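You operate a simulated robot arm through the tools that you are given. There is no shell and no other tool. Be economical: measure what you need, move in short steps, check, and stop when the job is done.

You run a simulated two-armed robot. Do the job below in one go: nothing can be reset, and whatever is moved stays where it is left.

## Task
Take the cap off the white cartridge and lay it down on the yellow bench top.

It is judged by the outcome, as a careful person would: the job done as asked, and still so three seconds after it is handed in. It fails if anything else is knocked over, pushed out of place, dropped, spilled or broken. A push-on lid holds only when it is set on centred and level and pressed home; a screw cap is set on level and turned clockwise until tight.

## Robot
Two 7-joint arms with three-finger grippers on one trunk, on a base that drives. Base frame: it is fixed to the floor where the robot stands at the start and does not move with it; the origin is under the middle of the robot, x ahead of it, y to its left, z up; the surface under the hand at the start is at about z = 0.74. Lengths are in m, angles in rad, forces in N, time in s.
The left shoulder is at the start at [0.037, 0.154, 1.022], the right one opposite. With the tool pointing down near the work surface each hand reaches from about 0.24 to 0.64 m from the robot's upright axis, wherever it stands, measured 20 degrees to its own side. Payload 2.69 kg a hand.
The TCP of each hand is the grasp point between the finger pads, 0.029 m short of the fingertips. In the tool frame z runs along the fingers and y along their closing line. Largest opening 0.12 m; the body of the gripper starts 0.078 m behind the TCP.
Orientation is told as [roll, pitch, yaw] about the base's x, y, z axes, in that order, counted from this pose: with the fingers straight down and closing along the base's y, the tool's x points along the base's -x, its y along +y and its z along -z.

## Interface
- The arms move only by the tool drive_tool. It takes "left_rows", "right_rows" or both (then of equal length, played together; a hand with none holds still); each is one flat list of numbers, 6 for each row, row after row: the shift along the tool's x, y, z in m, then the turn, a rotation vector about the tool's x, y, z in rad. In form: [tx, ty, tz, rx, ry, rz, tx, ty, tz, rx, ry, rz, ...]. A call has 1 to 10 rows; each row shifts and turns the commanded pose from where the row before left it, along the tool's axes as they then stand. "left_claw" and "right_claw" are, for a hand that has rows, the opening in per cent of the stroke, from 0 (shut) to 100 (fully open), set as the call begins (left out, the last holds). A row lasts 0.2 s, in which the tool goes at most 0.05 m and 0.15 rad; a call with a longer step from one row to the next is refused whole, and so is a gripper value outside its range. A pose out of reach is approached as far as the arm can. The call stops where the force on the tool passes 40 N (or 10 N more than at its start, if that is more) or the arm is blocked; 0.2 s more then pass. Each finger halts on what it meets, pressing with about 28 N; the grip force reading is that of the motor and also rises with nothing between the fingers. The clock runs only during rows and for 0.2 s after the last one: add rows that do not move to give the fingers time. The reply holds the time, the measured pose of the TCP, the force on the tool along the base axes, the opening and the grip force, in the units named above and with some noise, with the torque about the TCP (base axes, N m) and any sound that the robot's microphone picked up.
- Cameras (640 x 400 px; columns grow to the right, rows downward): "scene" is now at [0.1467, -0.0015, 1.1845]; the picture's right is [-0.00, -1.00, 0.00], its down [-0.45, 0.00, -0.89] and it looks along [0.89, -0.00, -0.45] (base axes); focal length 214 px, centre (320, 200). "left" rides on the left gripper at [0.063, 0, -0.104] in its tool frame; the picture's right is [0.00, 1.00, 0.00], its down [-0.83, 0.00, -0.56] and it looks along [-0.56, 0.00, 0.83] (tool axes); focal length 275 px, centre (320, 200). "right" rides on the right gripper at [0.063, 0, -0.104] in its tool frame; the picture's right is [0.00, 1.00, 0.00], its down [-0.83, 0.00, -0.56] and it looks along [-0.56, 0.00, 0.83] (tool axes); focal length 275 px, centre (320, 200). There is no depth. A picture from a camera that has moved, and an enlarged one, comes with that camera's place and axes in the base frame and with its lens.
- camera(camera): a new picture of that camera. No time passes.
- move_column(by): slides the trunk up (or, below 0, down) by that many m; the arms and the scene camera ride with it, the base frame stays. It gives what a move gives, with no picture.
- base_move(legs): drives the robot by 1 to 6 legs, each [ahead, left, turn to the left] in m, m and rad, along the robot's own axes; the way and the turn of a leg run together, so that a leg with both is an arc; at most 1.5 m and 3.142 rad a leg. The arms and the cameras ride along, it lands a little off, and it stops where it bumps. It gives what a move gives.
- turn_head(pan, tilt): turns the head with the scene camera to pan (to the left, within 1.396 rad either way) and tilt (down, from -0.506 to 1.204), counted from straight ahead of the robot. It gives what a move gives.
- zoom(camera, box): a new picture of the part [left, top, right, bottom] of that camera's present view, enlarged. No time passes.
- hand_in(): hands the job in; it is judged then, once.

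Work in short steps. Places have to be worked out from the pictures, the camera data and where the tool is seen: move nearer, look again, correct. Check each grasp and each placing, and mend what went wrong. You have 120 turns and 108 pictures in all, those below and enlarged ones among them. Open the grippers and draw the arms clear of the work before you hand the job in, unless the task says otherwise; then end with one line.

The tools are called by a JSON object that holds its "fn" and its "kwargs". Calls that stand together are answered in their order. drive_tool: Moves the arms, as the interface text tells. Its arguments: {"type":"object","properties":{"left_rows":{"type":"array","items":{"type":"number"}},"left_claw":{"type":"number"},"right_rows":{"type":"array","items":{"type":"number"}},"right_claw":{"type":"number"}},"required":[]} The other tools are called the same way: move_column (by) slides the trunk up or down; base_move (legs) drives the base; turn_head (pan, tilt) turns the head that bears the scene camera; camera (camera) takes a picture; zoom (camera, box) takes an enlarged picture of a part of a camera's view; hand_in () hands the job in.

At the start:

```text
clock: 0.0
left_position: [0.3452, 0.2133, 1.1401]
left_orientation: [0.0, 0.001, 0.0]
left_force: [-0.5, -0.1, -0.9]
left_torque: [-0.02, 0.03, 0.04]
left_grip_width: 0.12
left_grasp_force: 0.1
right_position: [0.3297, -0.0973, 1.124]
right_orientation: [-0.001, 0.002, -0.001]
right_force: [-1.1, -0.4, 0.1]
right_torque: [0.0, 0.0, -0.04]
right_grip_width: 0.1199
right_grasp_force: 0.0
trunk travel left (down, up): [-0.388, 0.05]
robot x, y, heading: [-0.0016, 0.0004, -0.001]
head pan, tilt: [0.0, 0.469]
```

scene: 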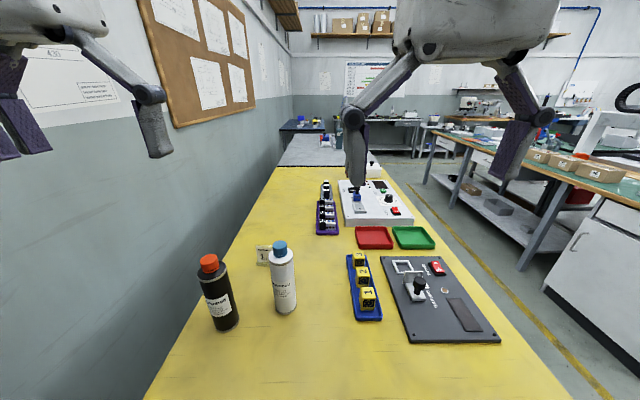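
right: 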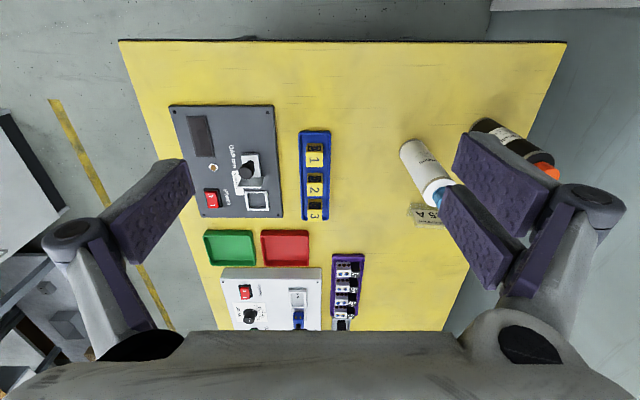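
left: 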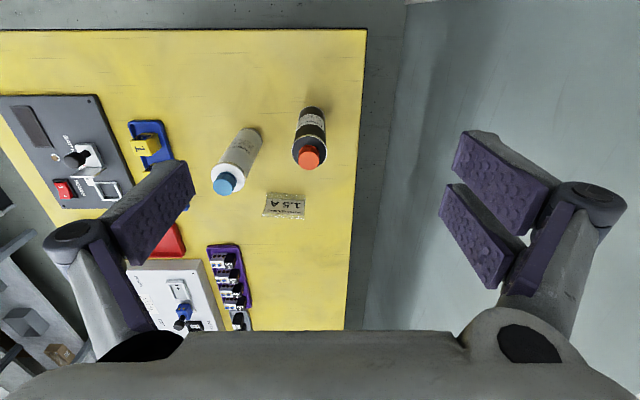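

The white cartridge with the blue cap stands at about x 0.49, y 0.08, and its top is at about z 0.91. I'll zoom in to see what kind of cap it is.

{"fn": "zoom", "kwargs": {"camera": "scene", "box": [180, 220, 340, 340]}}

{"fn": "zoom", "kwargs": {"camera": "left", "box": [190, 90, 350, 230]}}

```text
3.33 times, centred on (260, 280) of scene
camera zoom: at [0.1467, -0.0015, 1.1845], right [0.0, -1.0, 0.0], down [-0.45, 0.0, -0.89], along [0.89, 0.0, -0.45], focal length 715 px, centre (520, -67)
```

zoom: 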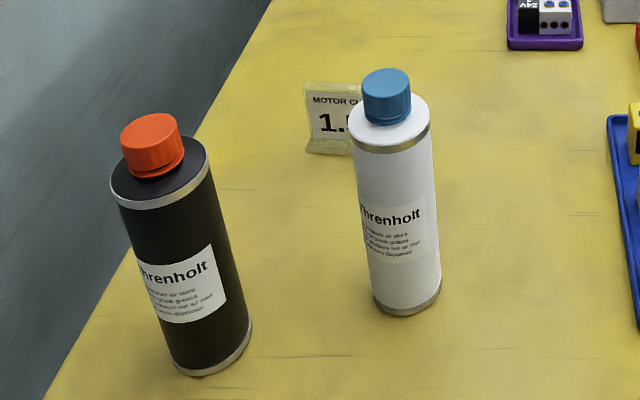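

```text
2.86 times, centred on (270, 160) of left
camera zoom: at [0.2823, 0.2139, 1.2443], right [0.0, 1.0, 0.0], down [0.83, 0.0, 0.56], along [0.56, 0.0, -0.83], focal length 786 px, centre (463, 314)
```

zoom: 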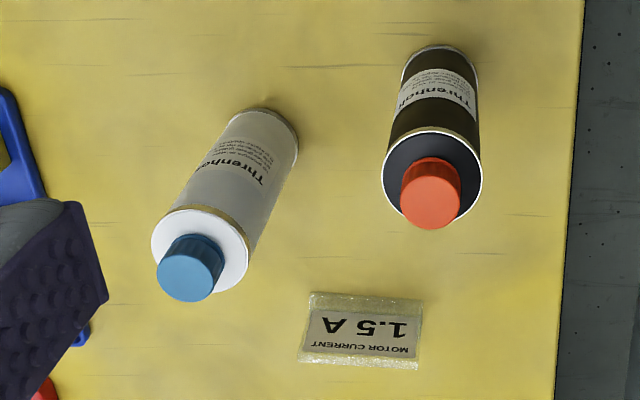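

The ribs suggest a screw cap, with its top at about (0.485, 0.078, 0.912) and a diameter of about 0.03. The right hand will brace the body from the robot's side and the left hand will turn the cap from above. I'll orient the right hand first.

{"fn": "drive_tool", "kwargs": {"right_rows": [0, 0, 0, 0, 0, -0.147, 0, 0, 0, 0, 0, -0.147, 0, 0, 0, 0, 0, -0.147, 0, 0, 0, 0, -0.137, 0, 0, 0, 0, 0, -0.137, 0, 0, 0, 0, 0, -0.137, 0, 0, 0, 0, 0, -0.137, 0, 0, 0, 0, 0, -0.137, 0, 0, 0, 0, 0, -0.137, 0, 0, 0, 0, 0, -0.137, 0], "right_claw": 75}}

```text
clock: 2.2
left_position: [0.3456, 0.2132, 1.1397]
left_orientation: [0.0, 0.001, -0.002]
left_force: [1.2, 0.0, 0.2]
left_torque: [0.03, 0.04, 0.01]
left_grip_width: 0.12
left_grasp_force: 0.1
right_position: [0.3291, -0.0981, 1.1242]
right_orientation: [0.002, -0.963, 0.44]
right_force: [0.4, 0.3, 0.2]
right_torque: [0.0, 0.0, -0.02]
right_grip_width: 0.0899
right_grasp_force: 0.1
trunk travel left (down, up): [-0.388, 0.05]
robot x, y, heading: [-0.0004, 0.0002, 0.002]
head pan, tilt: [0.0, 0.469]
```

The orientation came out as planned. Next I move the right hand to a pre-grasp point 13 cm behind the cartridge.

{"fn": "drive_tool", "kwargs": {"right_rows": [0.0187, 0.0155, 0.0355, 0, 0, 0, 0.0187, 0.0155, 0.0355, 0, 0, 0, 0.0187, 0.0155, 0.0355, 0, 0, 0, 0.0187, 0.0155, 0.0355, 0, 0, 0, 0.0187, 0.0155, 0.0355, 0, 0, 0, 0.0187, 0.0155, 0.0355, 0, 0, 0, 0, 0, 0, 0, 0, 0]}}

{"fn": "camera", "kwargs": {"camera": "right"}}

{"fn": "camera", "kwargs": {"camera": "scene"}}

{"fn": "camera", "kwargs": {"camera": "left"}}

```text
clock: 3.8
left_position: [0.3449, 0.2141, 1.1387]
left_orientation: [0.002, -0.003, 0.0]
left_force: [0.3, 0.3, -0.7]
left_torque: [0.0, -0.05, 0.02]
left_grip_width: 0.1202
left_grasp_force: 0.1
right_position: [0.3877, 0.0333, 0.9091]
right_orientation: [0.002, -0.961, 0.439]
right_force: [-0.2, -0.1, 0.4]
right_torque: [-0.02, 0.01, 0.02]
right_grip_width: 0.0899
right_grasp_force: 0.0
trunk travel left (down, up): [-0.388, 0.05]
robot x, y, heading: [-0.0022, -0.0025, -0.002]
head pan, tilt: [0.0, 0.469]
```

```text
102 pictures are left
camera right: at [0.2789, -0.0184, 0.9166], right [-0.43, 0.9, 0.0], down [0.02, 0.01, 1.0], along [0.9, 0.43, -0.02], focal length 275 px, centre (320, 200)
```

right: 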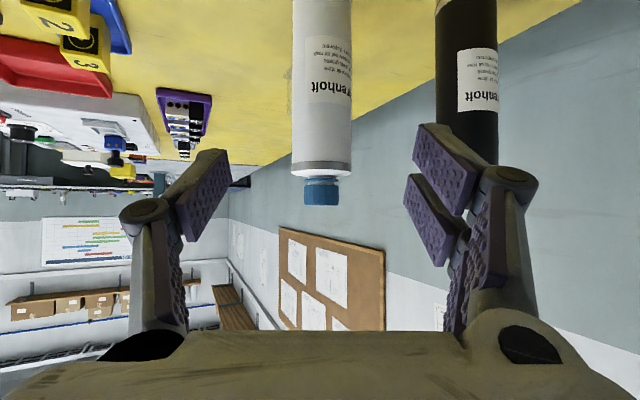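

```text
101 pictures are left
camera scene: at [0.1463, -0.0017, 1.1846], right [0.0, -1.0, 0.0], down [-0.45, 0.0, -0.89], along [0.89, 0.0, -0.45], focal length 214 px, centre (320, 200)
```

scene: 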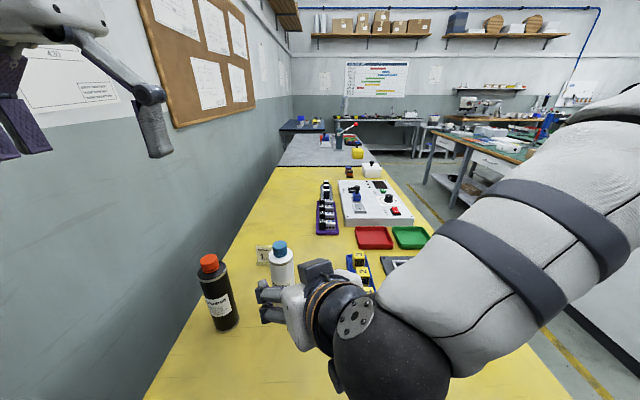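

```text
100 pictures are left
camera left: at [0.2819, 0.2137, 1.2445], right [0.0, 1.0, 0.0], down [0.83, 0.0, 0.56], along [0.56, 0.0, -0.83], focal length 275 px, centre (320, 200)
```

left: 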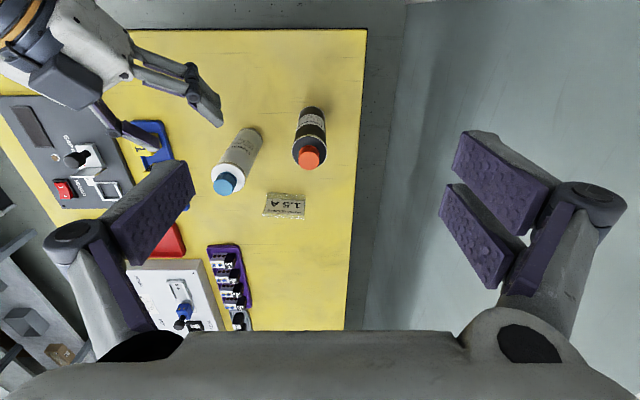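

The cap spans about z 0.893–0.915, and the cartridge is centred between the right fingers, clear of the black one. I'll advance with the fingers open to straddle the body at z of about 0.82.

{"fn": "drive_tool", "kwargs": {"right_rows": [0.012, 0, 0.025, 0, 0, 0, 0, 0, 0.03, 0, 0, 0, 0, 0, 0.03, 0, 0, 0, 0, 0, 0.03, 0, 0, 0, 0, 0, 0.0235, 0, 0, 0, 0, 0, 0, 0, 0, 0]}}

{"fn": "camera", "kwargs": {"camera": "right"}}

{"fn": "camera", "kwargs": {"camera": "left"}}

```text
clock: 5.2
left_position: [0.346, 0.2147, 1.1402]
left_orientation: [0.0, -0.001, 0.0]
left_force: [0.3, -0.1, 0.3]
left_torque: [-0.01, 0.01, 0.01]
left_grip_width: 0.12
left_grasp_force: 0.0
right_position: [0.4856, 0.0787, 0.8216]
right_orientation: [0.0, -0.959, 0.442]
right_force: [0.3, -0.2, 1.3]
right_torque: [0.02, -0.01, 0.0]
right_grip_width: 0.0901
right_grasp_force: 0.0
trunk travel left (down, up): [-0.388, 0.05]
robot x, y, heading: [0.0011, -0.0032, 0.001]
head pan, tilt: [0.0, 0.469]
```

```text
99 pictures are left
camera right: at [0.3766, 0.0269, 0.8275], right [-0.43, 0.9, 0.0], down [0.02, 0.01, 1.0], along [0.9, 0.43, -0.02], focal length 275 px, centre (320, 200)
```

right: 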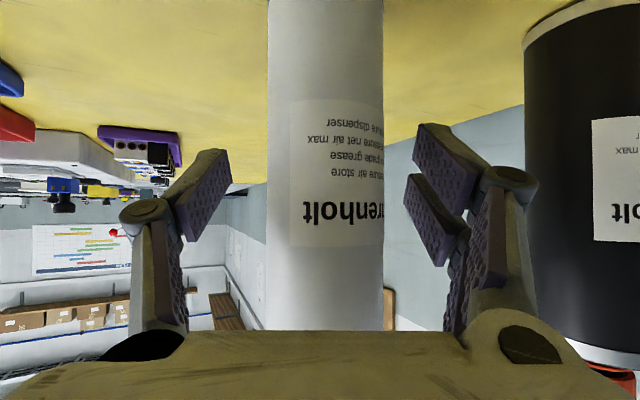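

```text
98 pictures are left
camera left: at [0.2821, 0.2138, 1.2444], right [0.0, 1.0, 0.0], down [0.83, 0.0, 0.56], along [0.56, 0.0, -0.83], focal length 275 px, centre (320, 200)
```

left: 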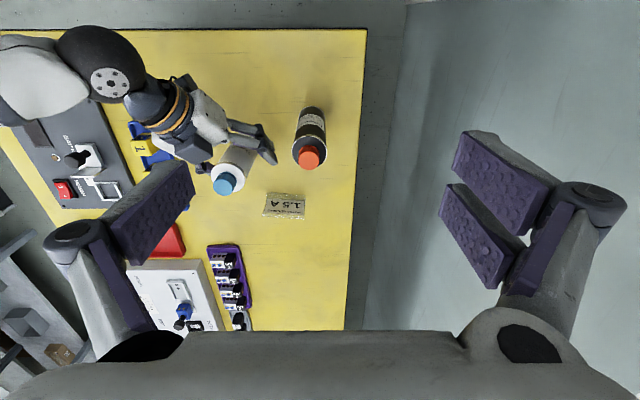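

The cartridge sits about 2.5 mm to the tool's +y. I'll shift by that much and close the right hand on the body.

{"fn": "drive_tool", "kwargs": {"right_rows": [0, 0.0025, 0, 0, 0, 0, 0, 0, 0, 0, 0, 0]}}

{"fn": "drive_tool", "kwargs": {"right_rows": [0, 0, 0, 0, 0, 0, 0, 0, 0, 0, 0, 0, 0, 0, 0, 0, 0, 0, 0, 0, 0, 0, 0, 0], "right_claw": 20}}

{"fn": "zoom", "kwargs": {"camera": "left", "box": [150, 90, 350, 215]}}

{"fn": "zoom", "kwargs": {"camera": "scene", "box": [180, 220, 340, 340]}}

```text
clock: 5.8
left_position: [0.3449, 0.214, 1.1395]
left_orientation: [0.001, 0.0, 0.001]
left_force: [-0.3, 0.2, -0.1]
left_torque: [0.02, 0.01, 0.02]
left_grip_width: 0.1204
left_grasp_force: 0.0
right_position: [0.4849, 0.0807, 0.8204]
right_orientation: [0.001, -0.96, 0.439]
right_force: [-0.5, 0.1, -0.3]
right_torque: [-0.02, -0.01, -0.01]
right_grip_width: 0.0902
right_grasp_force: 0.1
trunk travel left (down, up): [-0.388, 0.05]
robot x, y, heading: [0.0001, -0.0001, 0.002]
head pan, tilt: [0.0, 0.469]
```

```text
clock: 6.8
left_position: [0.3455, 0.2131, 1.1383]
left_orientation: [0.001, 0.0, 0.0]
left_force: [0.5, -0.8, 0.4]
left_torque: [-0.03, 0.01, 0.0]
left_grip_width: 0.1203
left_grasp_force: 0.1
right_position: [0.4844, 0.0821, 0.8199]
right_orientation: [0.0, -0.96, 0.439]
right_force: [1.0, 0.6, 3.1]
right_torque: [0.21, 0.0, -0.04]
right_grip_width: 0.0461
right_grasp_force: 27.9
trunk travel left (down, up): [-0.388, 0.05]
robot x, y, heading: [0.0, 0.0019, 0.001]
head pan, tilt: [0.0, 0.469]
```

```text
3.20 times, centred on (250, 152) of left
camera zoom: at [0.2822, 0.2139, 1.2444], right [0.0, 1.0, 0.0], down [0.83, 0.0, 0.56], along [0.56, 0.0, -0.83], focal length 881 px, centre (544, 352)
```

zoom: 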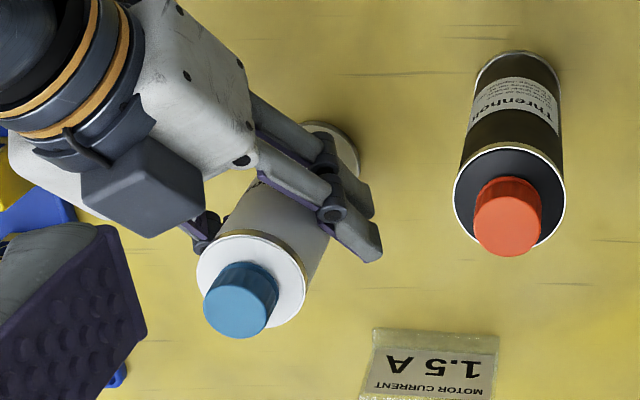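

```text
3.33 times, centred on (260, 280) of scene
camera zoom: at [0.1466, -0.0014, 1.1845], right [0.0, -1.0, 0.0], down [-0.45, 0.0, -0.89], along [0.89, 0.0, -0.45], focal length 715 px, centre (520, -67)
```

zoom: 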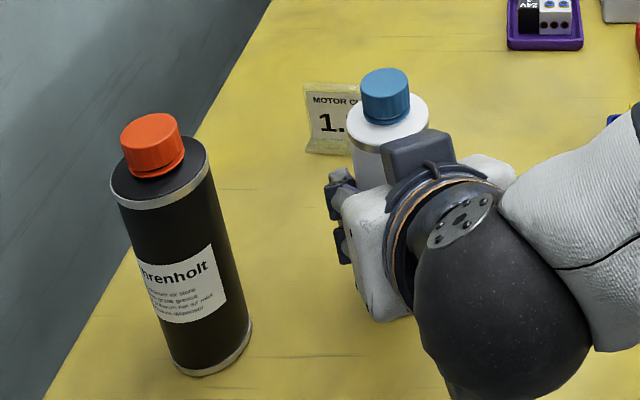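

The body is held firmly (0.046 m opening, 28 N) and hasn't moved. Next I bring the left hand, half open, above the cap at about (0.485, 0.080).

{"fn": "drive_tool", "kwargs": {"left_rows": [-0.0233, -0.0223, 0.0197, 0, 0, 0, -0.0233, -0.0223, 0.0197, 0, 0, 0, -0.0233, -0.0223, 0.0197, 0, 0, 0, -0.0233, -0.0223, 0.0197, 0, 0, 0, -0.0233, -0.0223, 0.0197, 0, 0, 0, -0.0233, -0.0223, 0.0197, 0, 0, 0, 0, 0, 0, 0, 0, 0], "left_claw": 50}}

{"fn": "camera", "kwargs": {"camera": "left"}}

{"fn": "camera", "kwargs": {"camera": "scene"}}

```text
clock: 8.4
left_position: [0.4852, 0.0808, 1.022]
left_orientation: [0.0, -0.001, 0.0]
left_force: [-0.3, 0.6, 0.1]
left_torque: [0.01, 0.04, 0.02]
left_grip_width: 0.0599
left_grasp_force: 0.0
right_position: [0.4852, 0.0809, 0.8208]
right_orientation: [-0.001, -0.96, 0.441]
right_force: [-0.9, 1.7, 3.7]
right_torque: [0.25, 0.1, -0.02]
right_grip_width: 0.0458
right_grasp_force: 27.8
trunk travel left (down, up): [-0.388, 0.05]
robot x, y, heading: [-0.0018, 0.0015, -0.002]
head pan, tilt: [0.0, 0.469]
```

```text
95 pictures are left
camera left: at [0.4217, 0.0799, 1.1262], right [0.0, 1.0, 0.0], down [0.83, 0.0, 0.56], along [0.56, 0.0, -0.83], focal length 275 px, centre (320, 200)
```

left: 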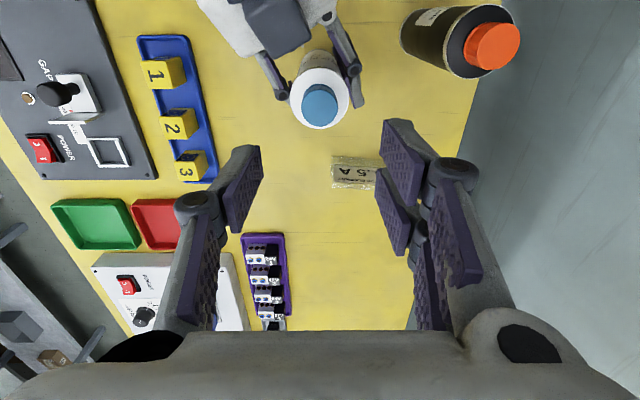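

```text
94 pictures are left
camera scene: at [0.1463, -0.0014, 1.1846], right [0.0, -1.0, 0.0], down [-0.45, 0.0, -0.89], along [0.89, 0.0, -0.45], focal length 214 px, centre (320, 200)
```

scene: 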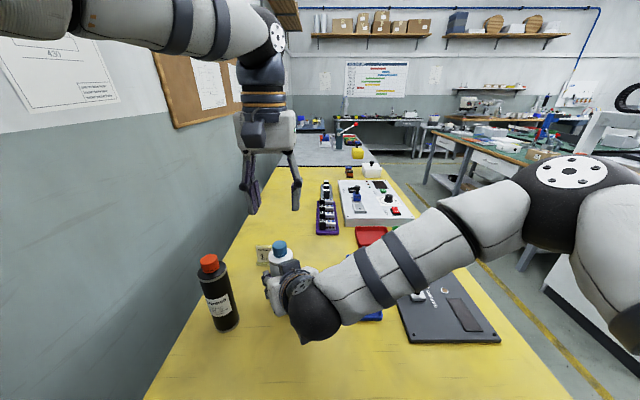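

The cap is on the left hand's centreline in y. I'll zoom in to pin down x.

{"fn": "zoom", "kwargs": {"camera": "left", "box": [260, 40, 380, 140]}}

{"fn": "zoom", "kwargs": {"camera": "scene", "box": [240, 220, 320, 270]}}

```text
4.00 times, centred on (320, 90) of left
camera zoom: at [0.4217, 0.0799, 1.1262], right [0.0, 1.0, 0.0], down [0.83, 0.0, 0.56], along [0.56, 0.0, -0.83], focal length 1101 px, centre (320, 640)
```

zoom: 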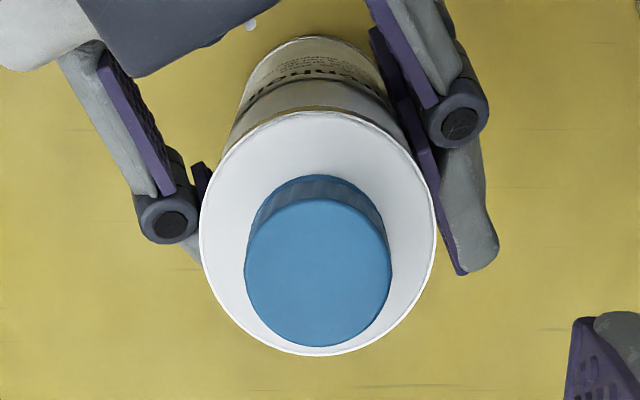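

```text
8.00 times, centred on (280, 245) of scene
camera zoom: at [0.1463, -0.0014, 1.1846], right [0.0, -1.0, 0.0], down [-0.45, 0.0, -0.89], along [0.89, 0.0, -0.45], focal length 1716 px, centre (640, -160)
```

zoom: 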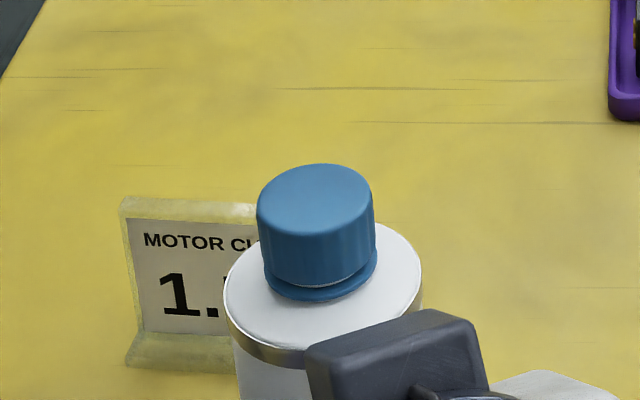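

The cap centre works out at (0.480, 0.079), with its top at about z 0.917, its bottom at about 0.899 and a diameter of 28 mm. I'll correct the position and wind the left wrist clockwise by 1.2 rad, so there is room to unscrew counter-clockwise.

{"fn": "drive_tool", "kwargs": {"left_rows": [0.0045, -0.001, 0, 0, 0, 0, 0, 0, 0, 0, 0, 0.15, 0, 0, 0, 0, 0, 0.15, 0, 0, 0, 0, 0, 0.15, 0, 0, 0, 0, 0, 0.15, 0, 0, 0, 0, 0, 0.15, 0, 0, 0, 0, 0, 0.15, 0, 0, 0, 0, 0, 0.15, 0, 0, 0, 0, 0, 0.15, 0, 0, 0, 0, 0, 0]}}

{"fn": "zoom", "kwargs": {"camera": "left", "box": [220, 20, 420, 145]}}

```text
clock: 10.6
left_position: [0.4808, 0.0798, 1.0218]
left_orientation: [0.001, -0.001, -1.199]
left_force: [0.3, -0.1, -0.5]
left_torque: [0.03, -0.01, -0.02]
left_grip_width: 0.0598
left_grasp_force: 0.0
right_position: [0.4853, 0.0807, 0.8213]
right_orientation: [-0.001, -0.96, 0.44]
right_force: [-0.4, 1.9, 4.8]
right_torque: [0.27, 0.04, -0.02]
right_grip_width: 0.0461
right_grasp_force: 27.3
trunk travel left (down, up): [-0.388, 0.05]
robot x, y, heading: [-0.0015, -0.0002, -0.0]
head pan, tilt: [0.0, 0.469]
```

```text
3.20 times, centred on (320, 82) of left
camera zoom: at [0.458, 0.1379, 1.1264], right [0.93, 0.36, 0.0], down [0.3, -0.78, 0.56], along [0.2, -0.52, -0.83], focal length 881 px, centre (320, 576)
```

zoom: 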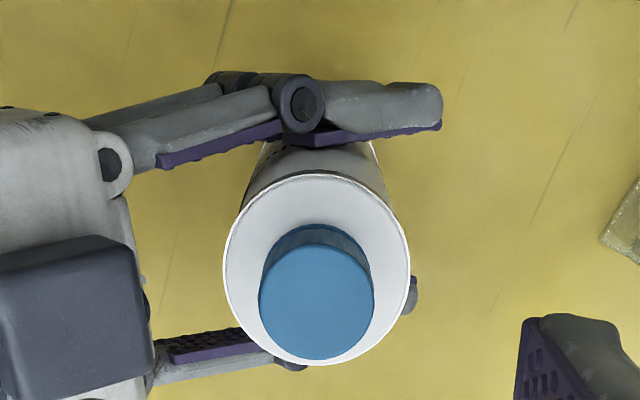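

The cap is centred to under 1 mm from this second viewpoint too. I'll descend to TCP z of about 0.933, with fingertips at about 0.904, just above the shoulder.

{"fn": "drive_tool", "kwargs": {"left_rows": [0, 0, 0.03, 0, 0, 0, 0, 0, 0.03, 0, 0, 0, 0, 0, 0.02, 0, 0, 0, 0, 0, 0.009, 0, 0, 0, 0, 0, 0, 0, 0, 0]}}

{"fn": "camera", "kwargs": {"camera": "left"}}

{"fn": "zoom", "kwargs": {"camera": "scene", "box": [220, 190, 340, 280]}}

```text
clock: 11.8
left_position: [0.4807, 0.0787, 0.9324]
left_orientation: [0.001, 0.001, -1.2]
left_force: [0.6, 0.1, -0.3]
left_torque: [0.0, 0.0, -0.01]
left_grip_width: 0.059
left_grasp_force: 0.1
right_position: [0.4839, 0.0814, 0.8201]
right_orientation: [0.001, -0.959, 0.439]
right_force: [-0.4, -0.1, 4.8]
right_torque: [0.27, -0.08, -0.04]
right_grip_width: 0.0459
right_grasp_force: 28.2
trunk travel left (down, up): [-0.388, 0.05]
robot x, y, heading: [0.0001, 0.0017, 0.004]
head pan, tilt: [0.0, 0.469]
```

```text
90 pictures are left
camera left: at [0.458, 0.1372, 1.0368], right [0.93, 0.36, 0.0], down [0.3, -0.78, 0.56], along [0.2, -0.52, -0.83], focal length 275 px, centre (320, 200)
```

left: 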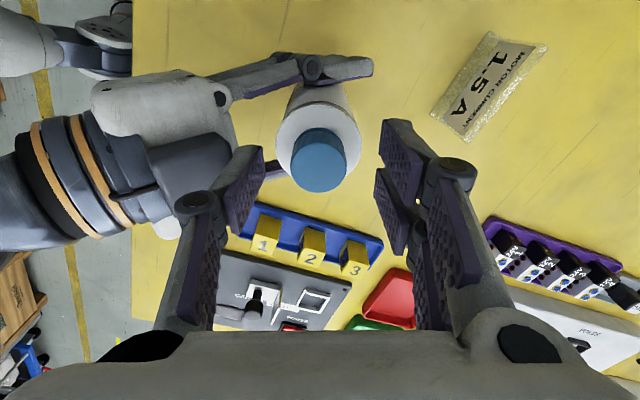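

```text
4.44 times, centred on (280, 235) of scene
camera zoom: at [0.1464, -0.0015, 1.1845], right [0.0, -1.0, 0.0], down [-0.45, 0.0, -0.89], along [0.89, 0.0, -0.45], focal length 953 px, centre (498, 44)
```

zoom: 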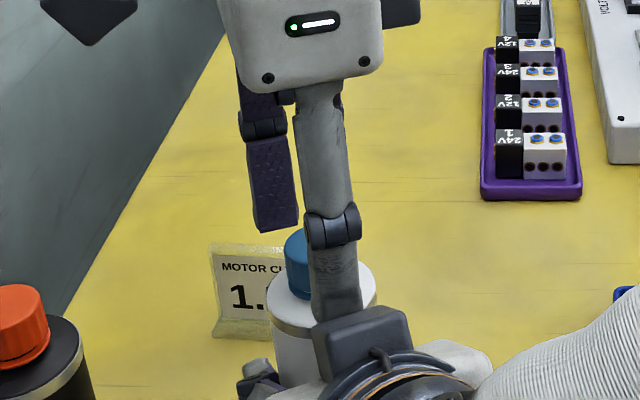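

The fingers straddle the cap, centred. Closing the left hand on it.

{"fn": "drive_tool", "kwargs": {"left_rows": [0, 0, 0, 0, 0, 0, 0, 0, 0, 0, 0, 0, 0, 0, 0, 0, 0, 0], "left_claw": 5}}

{"fn": "camera", "kwargs": {"camera": "left"}}

```text
clock: 12.6
left_position: [0.4804, 0.0783, 0.9324]
left_orientation: [-0.001, 0.001, -1.198]
left_force: [-8.7, -3.9, 1.6]
left_torque: [-0.15, 0.37, 0.03]
left_grip_width: 0.0275
left_grasp_force: 28.1
right_position: [0.4852, 0.0807, 0.8218]
right_orientation: [0.001, -0.959, 0.439]
right_force: [7.9, 5.7, 2.8]
right_torque: [-0.07, 0.81, 0.01]
right_grip_width: 0.0461
right_grasp_force: 28.3
trunk travel left (down, up): [-0.388, 0.05]
robot x, y, heading: [-0.0003, 0.0018, -0.003]
head pan, tilt: [0.0, 0.469]
```

```text
88 pictures are left
camera left: at [0.4576, 0.1369, 1.0368], right [0.93, 0.36, 0.0], down [0.3, -0.78, 0.56], along [0.2, -0.52, -0.83], focal length 275 px, centre (320, 200)
```

left: 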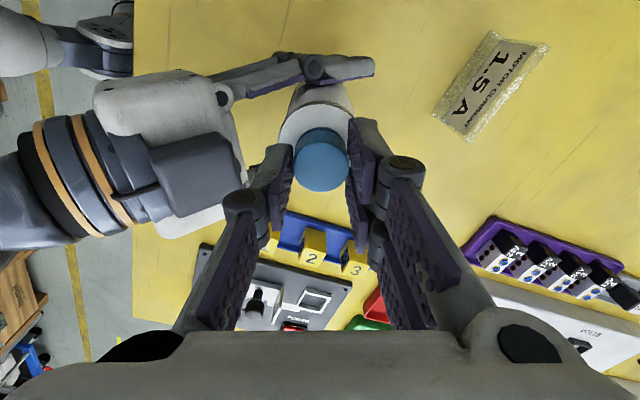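

The cap is gripped at 0.0275 m with a small side load. I'll relax about 1 mm along the closing line and start turning counter-clockwise.

{"fn": "drive_tool", "kwargs": {"left_rows": [0, -0.001, 0, 0, 0, 0, 0, 0, 0, 0, 0, -0.1, 0, 0, 0, 0, 0, -0.1, 0, 0, 0, 0, 0, -0.1, 0, 0, 0, 0, 0, -0.1]}}

{"fn": "zoom", "kwargs": {"camera": "left", "box": [220, 60, 420, 210]}}

```text
clock: 13.8
left_position: [0.4798, 0.0781, 0.9324]
left_orientation: [0.001, 0.001, -0.799]
left_force: [-0.2, -3.7, -0.9]
left_torque: [-0.16, 0.12, 0.01]
left_grip_width: 0.0275
left_grasp_force: 28.4
right_position: [0.4854, 0.0816, 0.8211]
right_orientation: [0.0, -0.961, 0.44]
right_force: [2.5, 4.7, 4.5]
right_torque: [-0.08, -0.24, -0.05]
right_grip_width: 0.046
right_grasp_force: 27.6
trunk travel left (down, up): [-0.388, 0.05]
robot x, y, heading: [-0.0002, 0.0006, -0.006]
head pan, tilt: [0.0, 0.469]
```

```text
2.67 times, centred on (320, 135) of left
camera zoom: at [0.4363, 0.1238, 1.0374], right [0.72, 0.7, 0.0], down [0.58, -0.6, 0.56], along [0.39, -0.4, -0.83], focal length 734 px, centre (320, 373)
```

zoom: 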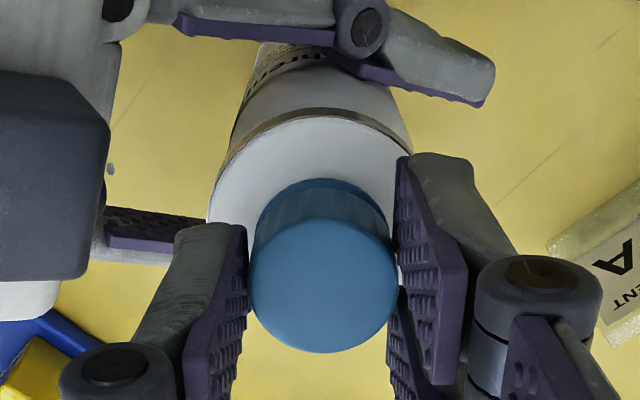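

It turns with little torque. Continuing counter-clockwise while I watch the vertical force.

{"fn": "drive_tool", "kwargs": {"left_rows": [0, 0, 0, 0, 0, -0.15, 0, 0, 0, 0, 0, -0.15, 0, 0, 0, 0, 0, -0.15, 0, 0, 0, 0, 0, -0.15, 0, 0, 0, 0, 0, -0.15, 0, 0, 0, 0, 0, -0.15, 0, 0, 0, 0, 0, -0.15, 0, 0, 0, 0, 0, -0.15]}}

{"fn": "camera", "kwargs": {"camera": "left"}}

{"fn": "zoom", "kwargs": {"camera": "scene", "box": [220, 190, 340, 280]}}

```text
clock: 15.6
left_position: [0.4786, 0.0789, 0.9331]
left_orientation: [0.001, -0.002, 0.403]
left_force: [7.0, 4.0, 1.8]
left_torque: [0.13, -0.21, -0.04]
left_grip_width: 0.0277
left_grasp_force: 27.6
right_position: [0.4837, 0.0811, 0.8211]
right_orientation: [-0.001, -0.96, 0.441]
right_force: [-9.0, -2.6, 6.4]
right_torque: [0.43, -0.21, -0.02]
right_grip_width: 0.046
right_grasp_force: 27.4
trunk travel left (down, up): [-0.388, 0.05]
robot x, y, heading: [-0.0049, -0.0001, 0.002]
head pan, tilt: [0.0, 0.469]
```

```text
86 pictures are left
camera left: at [0.4211, 0.054, 1.0376], right [-0.39, 0.92, 0.0], down [0.76, 0.32, 0.56], along [0.51, 0.22, -0.83], focal length 275 px, centre (320, 200)
```

left: 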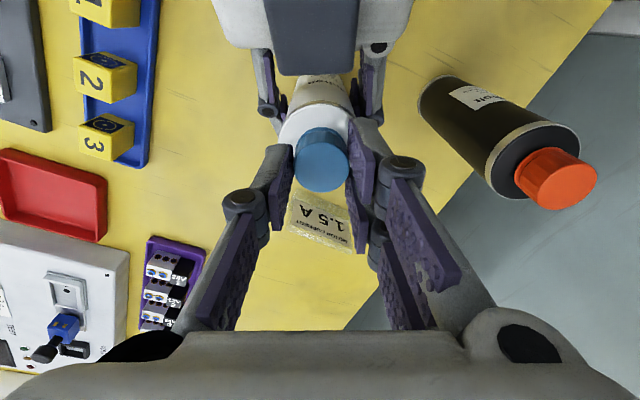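

```text
4.44 times, centred on (280, 235) of scene
camera zoom: at [0.1459, -0.0015, 1.1846], right [0.0, -1.0, 0.0], down [-0.45, 0.0, -0.89], along [0.89, 0.0, -0.45], focal length 953 px, centre (498, 44)
```

zoom: 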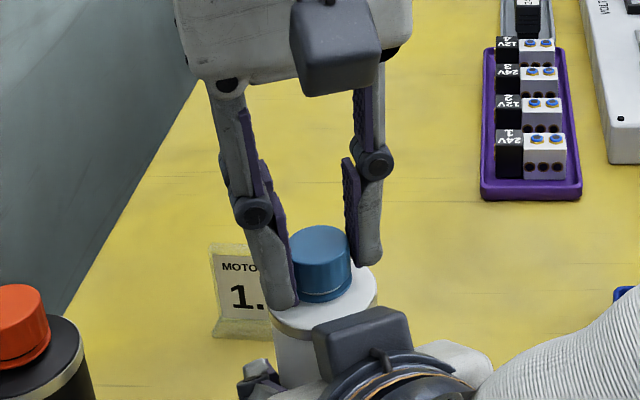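

Slight side load only. I'll continue turning, re-centring by a millimetre as I go.

{"fn": "drive_tool", "kwargs": {"left_rows": [-0.001, 0, 0, 0, 0, -0.15, 0, 0, 0, 0, 0, -0.15, 0, 0, 0, 0, 0, -0.15, 0, 0, 0, 0, 0, -0.15, 0, 0, 0, 0, 0, -0.15, 0, 0, 0, 0, 0, -0.15]}}

{"fn": "zoom", "kwargs": {"camera": "scene", "box": [240, 220, 320, 270]}}

```text
clock: 17.0
left_position: [0.4817, 0.0779, 0.9325]
left_orientation: [0.001, 0.001, 1.303]
left_force: [-6.9, 1.5, 10.8]
left_torque: [-0.08, 0.3, -0.01]
left_grip_width: 0.0276
left_grasp_force: 27.9
right_position: [0.4843, 0.0804, 0.8214]
right_orientation: [-0.001, -0.96, 0.44]
right_force: [5.8, -0.8, -0.9]
right_torque: [0.28, 0.74, 0.01]
right_grip_width: 0.0459
right_grasp_force: 28.1
trunk travel left (down, up): [-0.388, 0.05]
robot x, y, heading: [0.003, -0.0016, 0.002]
head pan, tilt: [0.0, 0.469]
```

```text
8.00 times, centred on (280, 245) of scene
camera zoom: at [0.1462, -0.0015, 1.1846], right [0.0, -1.0, 0.0], down [-0.45, 0.0, -0.89], along [0.89, 0.0, -0.45], focal length 1716 px, centre (640, -160)
```

zoom: 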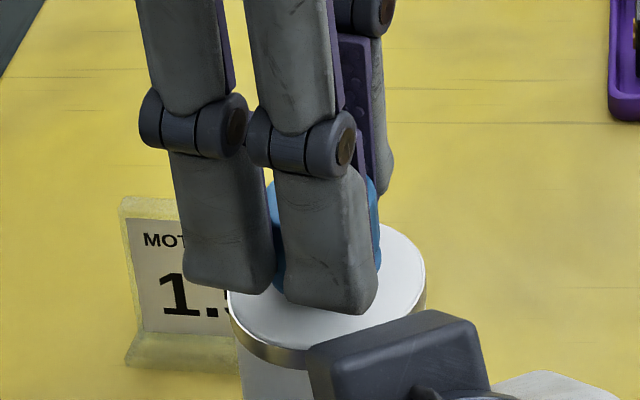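

The upward force of 10.8 N means the cap is climbing its thread. I'll continue turning while rising slightly.

{"fn": "drive_tool", "kwargs": {"left_rows": [0, 0, -0.001, 0, 0, 0, 0, 0, -0.0004, 0, 0, -0.15, 0, 0, -0.0004, 0, 0, -0.15, 0, 0, -0.0004, 0, 0, -0.15, 0, 0, -0.0004, 0, 0, -0.15, 0, 0, -0.0004, 0, 0, -0.15]}}

```text
clock: 18.4
left_position: [0.4814, 0.0791, 0.9336]
left_orientation: [0.001, -0.002, 2.053]
left_force: [-8.5, 7.5, -0.7]
left_torque: [0.37, 0.29, -0.04]
left_grip_width: 0.0276
left_grasp_force: 28.5
right_position: [0.4851, 0.0811, 0.8202]
right_orientation: [0.0, -0.961, 0.438]
right_force: [8.6, -7.6, -0.8]
right_torque: [0.43, 0.74, 0.04]
right_grip_width: 0.0459
right_grasp_force: 28.0
trunk travel left (down, up): [-0.388, 0.05]
robot x, y, heading: [-0.0011, 0.0033, -0.003]
head pan, tilt: [0.0, 0.469]
```

About 3.25 rad turned in all. I'll make a small lift test to see whether the thread still holds.

{"fn": "drive_tool", "kwargs": {"left_rows": [0, 0, -0.001, 0, 0, 0, 0, 0, -0.001, 0, 0, 0]}}

```text
clock: 19.0
left_position: [0.4819, 0.0785, 0.9356]
left_orientation: [0.0, -0.001, 2.052]
left_force: [-4.4, 10.2, -12.3]
left_torque: [0.66, 0.16, 0.0]
left_grip_width: 0.0275
left_grasp_force: 28.0
right_position: [0.4849, 0.081, 0.8223]
right_orientation: [0.001, -0.961, 0.44]
right_force: [4.7, -9.6, 9.0]
right_torque: [0.49, 0.48, 0.02]
right_grip_width: 0.0459
right_grasp_force: 27.9
trunk travel left (down, up): [-0.388, 0.05]
robot x, y, heading: [0.0038, 0.0002, -0.003]
head pan, tilt: [0.0, 0.469]
```

The thread is still engaged, with 12 N downward. I'll release, wind the wrist back and take a second bite.

{"fn": "drive_tool", "kwargs": {"left_rows": [0, 0, 0.001, 0, 0, 0, 0, 0, 0, 0, 0, 0, 0, 0, 0, 0, 0, 0.15, 0, 0, 0, 0, 0, 0.15, 0, 0, 0, 0, 0, 0.15, 0, 0, 0, 0, 0, 0.15, 0, 0, 0, 0, 0, 0.15, 0, 0, 0, 0, 0, 0.15, 0, 0, 0, 0, 0, 0.15, 0, 0, 0, 0, 0, 0.15], "left_claw": 42}}

{"fn": "drive_tool", "kwargs": {"left_rows": [0, 0, 0, 0, 0, 0.15, 0, 0, 0, 0, 0, 0.15, 0, 0, 0, 0, 0, 0.15, 0, 0, 0, 0, 0, 0.15, 0, 0, 0, 0, 0, 0.15, 0, 0, 0, 0, 0, 0.15, 0, 0, 0, 0, 0, 0.15, 0, 0, 0, 0, 0, 0.15, 0, 0, 0, 0, 0, 0.15, 0, 0, 0, 0, 0, 0.15]}}

{"fn": "drive_tool", "kwargs": {"left_rows": [0, 0, 0, 0, 0, 0.15, 0, 0, 0, 0, 0, 0.15, 0, 0, 0, 0, 0, 0.15, 0, 0, 0, 0, 0, 0.15, 0, 0, 0, 0, 0, 0]}}

{"fn": "camera", "kwargs": {"camera": "left"}}

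{"fn": "zoom", "kwargs": {"camera": "scene", "box": [240, 220, 320, 270]}}

```text
clock: 21.2
left_position: [0.4795, 0.0784, 0.9363]
left_orientation: [0.0, 0.0, 0.846]
left_force: [-0.5, 0.5, 0.3]
left_torque: [0.01, -0.02, 0.02]
left_grip_width: 0.0505
left_grasp_force: 0.0
right_position: [0.4846, 0.0811, 0.8204]
right_orientation: [0.001, -0.961, 0.44]
right_force: [-0.5, -0.2, -0.2]
right_torque: [0.0, 0.0, 0.0]
right_grip_width: 0.0458
right_grasp_force: 28.2
trunk travel left (down, up): [-0.388, 0.05]
robot x, y, heading: [-0.0017, 0.0005, -0.002]
head pan, tilt: [0.0, 0.469]
```

```text
clock: 23.4
left_position: [0.4813, 0.0799, 0.9358]
left_orientation: [0.001, 0.0, -0.652]
left_force: [0.0, -0.8, 0.2]
left_torque: [-0.05, 0.01, 0.04]
left_grip_width: 0.0502
left_grasp_force: 0.0
right_position: [0.4859, 0.0815, 0.8214]
right_orientation: [0.0, -0.96, 0.44]
right_force: [0.0, 0.4, 0.8]
right_torque: [-0.01, 0.01, 0.04]
right_grip_width: 0.0456
right_grasp_force: 28.0
trunk travel left (down, up): [-0.388, 0.05]
robot x, y, heading: [-0.0004, -0.0001, 0.002]
head pan, tilt: [0.0, 0.469]
```

```text
clock: 24.6
left_position: [0.482, 0.078, 0.937]
left_orientation: [0.001, 0.0, -1.251]
left_force: [0.2, 0.2, 0.4]
left_torque: [0.0, -0.01, -0.04]
left_grip_width: 0.0504
left_grasp_force: 0.2
right_position: [0.4863, 0.0812, 0.821]
right_orientation: [0.0, -0.961, 0.439]
right_force: [0.5, -0.3, -0.3]
right_torque: [0.03, 0.03, 0.02]
right_grip_width: 0.0457
right_grasp_force: 28.0
trunk travel left (down, up): [-0.388, 0.05]
robot x, y, heading: [0.0031, -0.0006, 0.001]
head pan, tilt: [0.0, 0.469]
```

```text
83 pictures are left
camera left: at [0.4614, 0.1388, 1.0414], right [0.95, 0.31, 0.0], down [0.26, -0.79, 0.56], along [0.17, -0.53, -0.83], focal length 275 px, centre (320, 200)
```

left: 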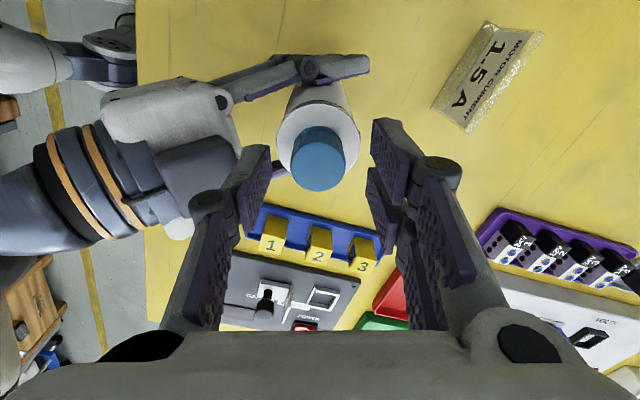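

```text
8.00 times, centred on (280, 245) of scene
camera zoom: at [0.1469, -0.0015, 1.1845], right [0.0, -1.0, 0.0], down [-0.45, 0.0, -0.89], along [0.89, 0.0, -0.45], focal length 1716 px, centre (640, -160)
```

zoom: 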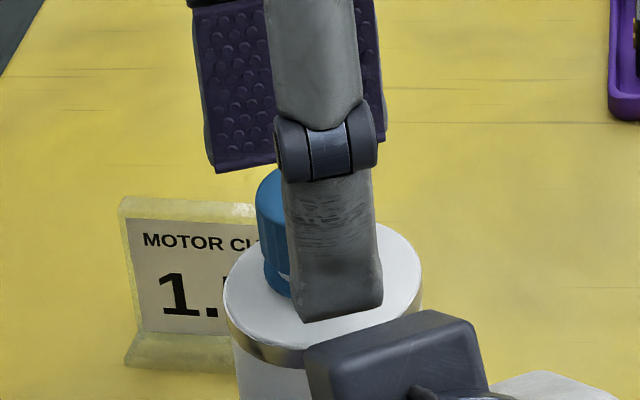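

The cap is visibly a bit raised and still centred. I'll lower 1.5 mm, grip again and turn on.

{"fn": "drive_tool", "kwargs": {"left_rows": [0, -0.001, 0.0015, 0, 0, 0, 0, 0, 0, 0, 0, 0]}}

{"fn": "drive_tool", "kwargs": {"left_rows": [0, 0, 0, 0, 0, 0, 0, 0, 0, 0, 0, 0, 0, 0, 0, 0, 0, 0, 0, 0, -0.0002, 0, 0, -0.15, 0, 0, -0.0002, 0, 0, -0.15, 0, 0, -0.0002, 0, 0, -0.15, 0, 0, -0.0002, 0, 0, -0.15, 0, 0, -0.0002, 0, 0, -0.15, 0, 0, -0.0002, 0, 0, -0.15], "left_claw": 5}}

```text
clock: 25.2
left_position: [0.4794, 0.0787, 0.9359]
left_orientation: [-0.001, 0.0, -1.248]
left_force: [0.3, -0.4, 0.7]
left_torque: [-0.02, -0.02, 0.0]
left_grip_width: 0.0502
left_grasp_force: 0.0
right_position: [0.4853, 0.0814, 0.8208]
right_orientation: [0.001, -0.96, 0.439]
right_force: [0.6, 0.0, -0.6]
right_torque: [0.02, -0.02, 0.04]
right_grip_width: 0.0457
right_grasp_force: 28.2
trunk travel left (down, up): [-0.388, 0.05]
robot x, y, heading: [-0.0008, -0.0016, 0.0]
head pan, tilt: [0.0, 0.469]
```

```text
clock: 27.2
left_position: [0.4801, 0.0777, 0.9354]
left_orientation: [0.0, -0.001, -0.346]
left_force: [-1.9, -1.0, 0.1]
left_torque: [-0.13, 0.19, -0.02]
left_grip_width: 0.0278
left_grasp_force: 28.0
right_position: [0.4851, 0.0799, 0.8205]
right_orientation: [0.001, -0.96, 0.438]
right_force: [1.5, 2.4, 0.4]
right_torque: [-0.03, -0.05, -0.05]
right_grip_width: 0.0455
right_grasp_force: 27.9
trunk travel left (down, up): [-0.388, 0.05]
robot x, y, heading: [-0.0001, -0.0012, 0.0]
head pan, tilt: [0.0, 0.469]
```

Smooth, with low forces. I'll keep turning with the slight rise.

{"fn": "drive_tool", "kwargs": {"left_rows": [0, 0, -0.0002, 0, 0, -0.15, 0, 0, -0.0002, 0, 0, -0.15, 0, 0, -0.0002, 0, 0, -0.15, 0, 0, -0.0002, 0, 0, -0.15, 0, 0, -0.0002, 0, 0, -0.15, 0, 0, -0.0002, 0, 0, -0.15, 0, 0, -0.0002, 0, 0, -0.15, 0, 0, -0.0002, 0, 0, -0.15]}}

{"fn": "drive_tool", "kwargs": {"left_rows": [0, 0, -0.0003, 0, 0, -0.15, 0, 0, -0.0003, 0, 0, -0.15, 0, 0, -0.0003, 0, 0, -0.15, 0, 0, -0.0003, 0, 0, -0.15, 0, 0, -0.0003, 0, 0, -0.15, 0, 0, -0.0003, 0, 0, -0.15, 0, 0, -0.0003, 0, 0, -0.15, 0, 0, -0.0003, 0, 0, -0.15]}}

{"fn": "camera", "kwargs": {"camera": "left"}}

{"fn": "zoom", "kwargs": {"camera": "scene", "box": [220, 190, 340, 280]}}

```text
clock: 29.0
left_position: [0.4796, 0.0788, 0.9375]
left_orientation: [-0.002, 0.002, 0.853]
left_force: [-0.1, 0.1, -0.1]
left_torque: [0.02, -0.02, 0.03]
left_grip_width: 0.0276
left_grasp_force: 28.0
right_position: [0.4854, 0.0803, 0.8209]
right_orientation: [0.0, -0.96, 0.439]
right_force: [-0.4, 0.5, -0.2]
right_torque: [0.02, -0.02, 0.02]
right_grip_width: 0.0459
right_grasp_force: 27.6
trunk travel left (down, up): [-0.388, 0.05]
robot x, y, heading: [0.0014, -0.0001, -0.002]
head pan, tilt: [0.0, 0.469]
```

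```text
clock: 30.8
left_position: [0.4806, 0.0793, 0.9405]
left_orientation: [0.001, -0.001, 2.054]
left_force: [0.7, 0.6, -0.1]
left_torque: [-0.01, 0.02, 0.01]
left_grip_width: 0.0277
left_grasp_force: 28.1
right_position: [0.484, 0.0811, 0.8218]
right_orientation: [-0.001, -0.959, 0.439]
right_force: [0.5, -0.1, -0.4]
right_torque: [0.0, -0.02, 0.02]
right_grip_width: 0.0459
right_grasp_force: 28.0
trunk travel left (down, up): [-0.388, 0.05]
robot x, y, heading: [0.0007, -0.0014, 0.0]
head pan, tilt: [0.0, 0.469]
```

```text
81 pictures are left
camera left: at [0.5089, 0.0222, 1.0449], right [-0.89, -0.46, 0.0], down [-0.38, 0.74, 0.56], along [-0.26, 0.49, -0.83], focal length 275 px, centre (320, 200)
```

left: 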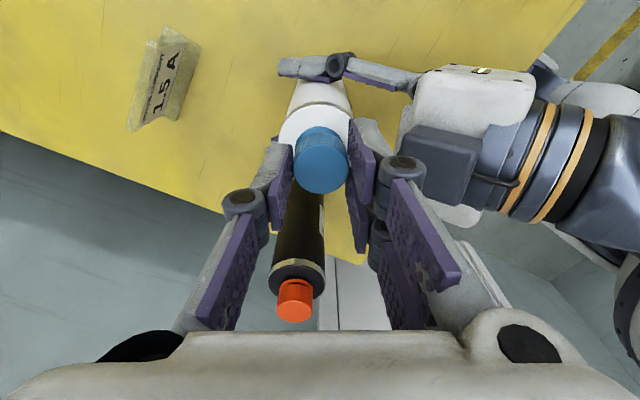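

```text
4.44 times, centred on (280, 235) of scene
camera zoom: at [0.1469, -0.0014, 1.1845], right [0.0, -1.0, 0.0], down [-0.45, 0.0, -0.89], along [0.89, 0.0, -0.45], focal length 953 px, centre (498, 44)
```

zoom: 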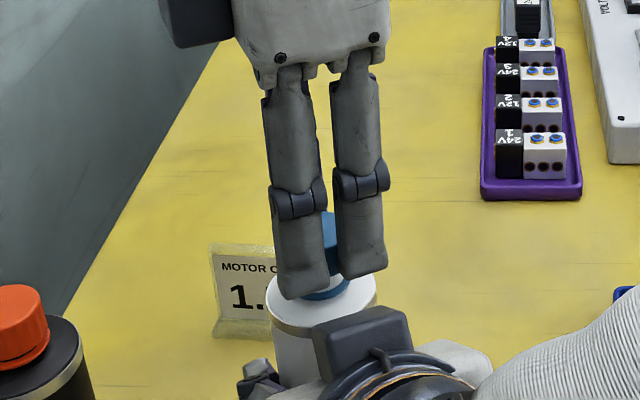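

The left-hand forces have dropped to zero, so the cap is free of the thread. I'll lift straight up.

{"fn": "drive_tool", "kwargs": {"left_rows": [0, 0, -0.003, 0, 0, 0, 0, 0, -0.01, 0, 0, 0, 0, 0, -0.03, 0, 0, 0, 0, 0, -0.03, 0, 0, 0]}}

{"fn": "camera", "kwargs": {"camera": "left"}}

{"fn": "camera", "kwargs": {"camera": "scene"}}

```text
clock: 31.8
left_position: [0.4798, 0.0771, 1.0132]
left_orientation: [0.0, 0.0, 2.051]
left_force: [-0.2, 0.0, -0.1]
left_torque: [-0.01, 0.0, 0.02]
left_grip_width: 0.0279
left_grasp_force: 28.0
right_position: [0.4853, 0.0819, 0.8204]
right_orientation: [0.0, -0.96, 0.441]
right_force: [0.0, -0.2, -0.3]
right_torque: [0.0, 0.04, -0.01]
right_grip_width: 0.0459
right_grasp_force: 28.0
trunk travel left (down, up): [-0.388, 0.05]
robot x, y, heading: [0.001, 0.0009, 0.002]
head pan, tilt: [0.0, 0.469]
```

```text
79 pictures are left
camera left: at [0.5084, 0.0221, 1.118], right [-0.89, -0.46, 0.0], down [-0.38, 0.74, 0.56], along [-0.25, 0.49, -0.83], focal length 275 px, centre (320, 200)
```

left: 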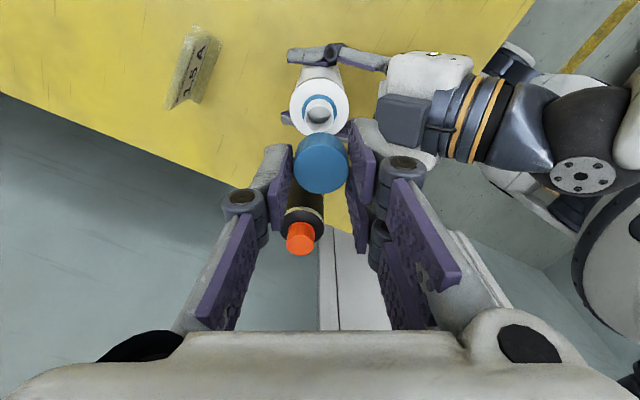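

```text
78 pictures are left
camera scene: at [0.1469, 0.0001, 1.1851], right [0.02, -1.0, 0.0], down [-0.45, -0.01, -0.89], along [0.89, 0.01, -0.45], focal length 214 px, centre (320, 200)
```

scene: 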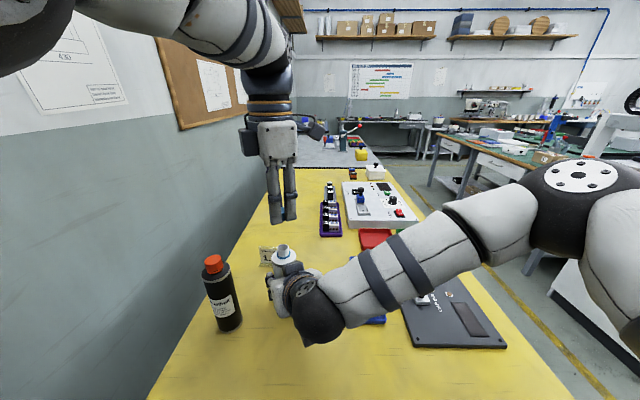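

The cap is off and in the left hand. Before placing it, I release the cartridge and back the right hand straight out.

{"fn": "drive_tool", "kwargs": {"right_rows": [0, 0, 0, 0, 0, 0, 0, 0, 0, 0, 0, 0, 0, 0, 0, 0, 0, 0, 0, 0, -0.02, 0, 0, 0, 0, 0, -0.03, 0, 0, 0, 0, 0, -0.04, 0, 0, 0, 0, 0, -0.04, 0, 0, 0], "right_claw": 75}}

{"fn": "camera", "kwargs": {"camera": "scene"}}

{"fn": "camera", "kwargs": {"camera": "right"}}

```text
clock: 33.4
left_position: [0.4793, 0.0789, 1.0132]
left_orientation: [-0.001, 0.001, 2.048]
left_force: [-0.2, -0.2, 0.1]
left_torque: [0.0, -0.01, -0.02]
left_grip_width: 0.0279
left_grasp_force: 28.0
right_position: [0.3867, 0.0363, 0.8964]
right_orientation: [-0.002, -0.96, 0.441]
right_force: [-0.5, -0.8, 0.1]
right_torque: [-0.03, -0.01, 0.01]
right_grip_width: 0.0902
right_grasp_force: 0.1
trunk travel left (down, up): [-0.388, 0.05]
robot x, y, heading: [0.0007, 0.0011, 0.002]
head pan, tilt: [0.0, 0.469]
```

```text
77 pictures are left
camera scene: at [0.1463, -0.0003, 1.1854], right [0.01, -1.0, 0.0], down [-0.45, -0.01, -0.9], along [0.9, 0.01, -0.45], focal length 214 px, centre (320, 200)
```

scene: 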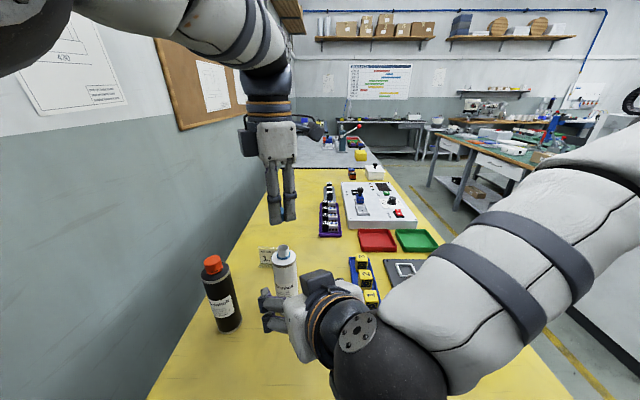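

```text
76 pictures are left
camera right: at [0.2781, -0.0164, 0.9033], right [-0.43, 0.9, 0.0], down [0.02, 0.01, 1.0], along [0.9, 0.43, -0.02], focal length 275 px, centre (320, 200)
```

right: 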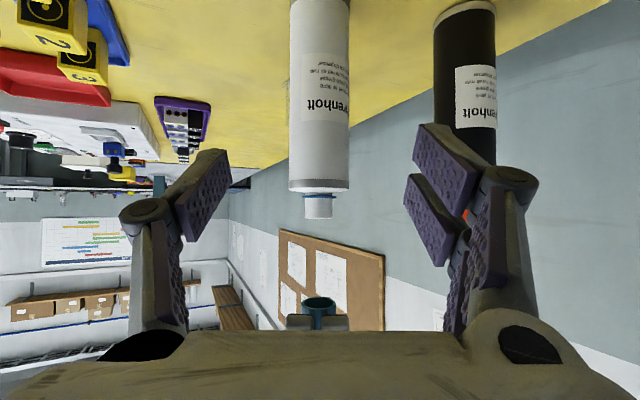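

The cartridge stands where it was, without its cap. I'll move the right arm up and off to the right, out of the way.

{"fn": "drive_tool", "kwargs": {"right_rows": [0, 0, -0.03, 0, 0, 0, -0.011, -0.0251, -0.0322, 0, 0, 0, -0.011, -0.0251, -0.0322, 0, 0, 0, -0.011, -0.0251, -0.0322, 0, 0, 0, -0.011, -0.0251, -0.0322, 0, 0, 0, -0.011, -0.0251, -0.0322, 0, 0, 0, -0.011, -0.0251, -0.0322, 0, 0, 0, -0.011, -0.0251, -0.0322, 0, 0, 0]}}

{"fn": "camera", "kwargs": {"camera": "scene"}}

```text
clock: 35.2
left_position: [0.4799, 0.0774, 1.0125]
left_orientation: [-0.001, 0.0, 2.049]
left_force: [0.2, 0.0, 0.4]
left_torque: [-0.01, -0.01, 0.0]
left_grip_width: 0.028
left_grasp_force: 27.6
right_position: [0.3437, -0.1726, 1.1183]
right_orientation: [0.002, -0.958, 0.44]
right_force: [-1.0, 0.0, -0.3]
right_torque: [0.02, 0.03, 0.03]
right_grip_width: 0.0901
right_grasp_force: 0.2
right hand out of reach, approached as far as the arm can: row 2, 3, 4
trunk travel left (down, up): [-0.388, 0.05]
robot x, y, heading: [0.0011, 0.0028, 0.001]
head pan, tilt: [0.0, 0.469]
```

```text
75 pictures are left
camera scene: at [0.1466, -0.0007, 1.1855], right [0.01, -1.0, 0.0], down [-0.44, 0.0, -0.9], along [0.9, 0.01, -0.44], focal length 214 px, centre (320, 200)
```

scene: 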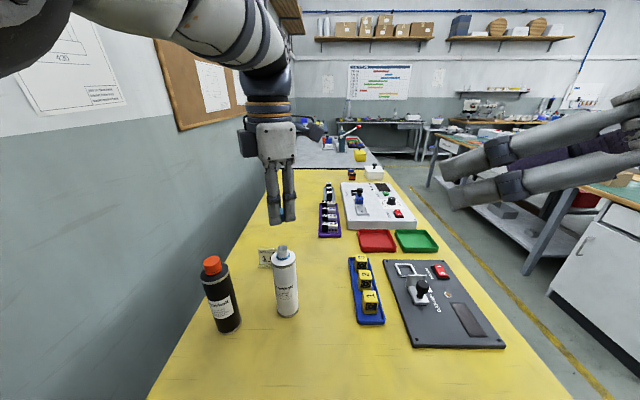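

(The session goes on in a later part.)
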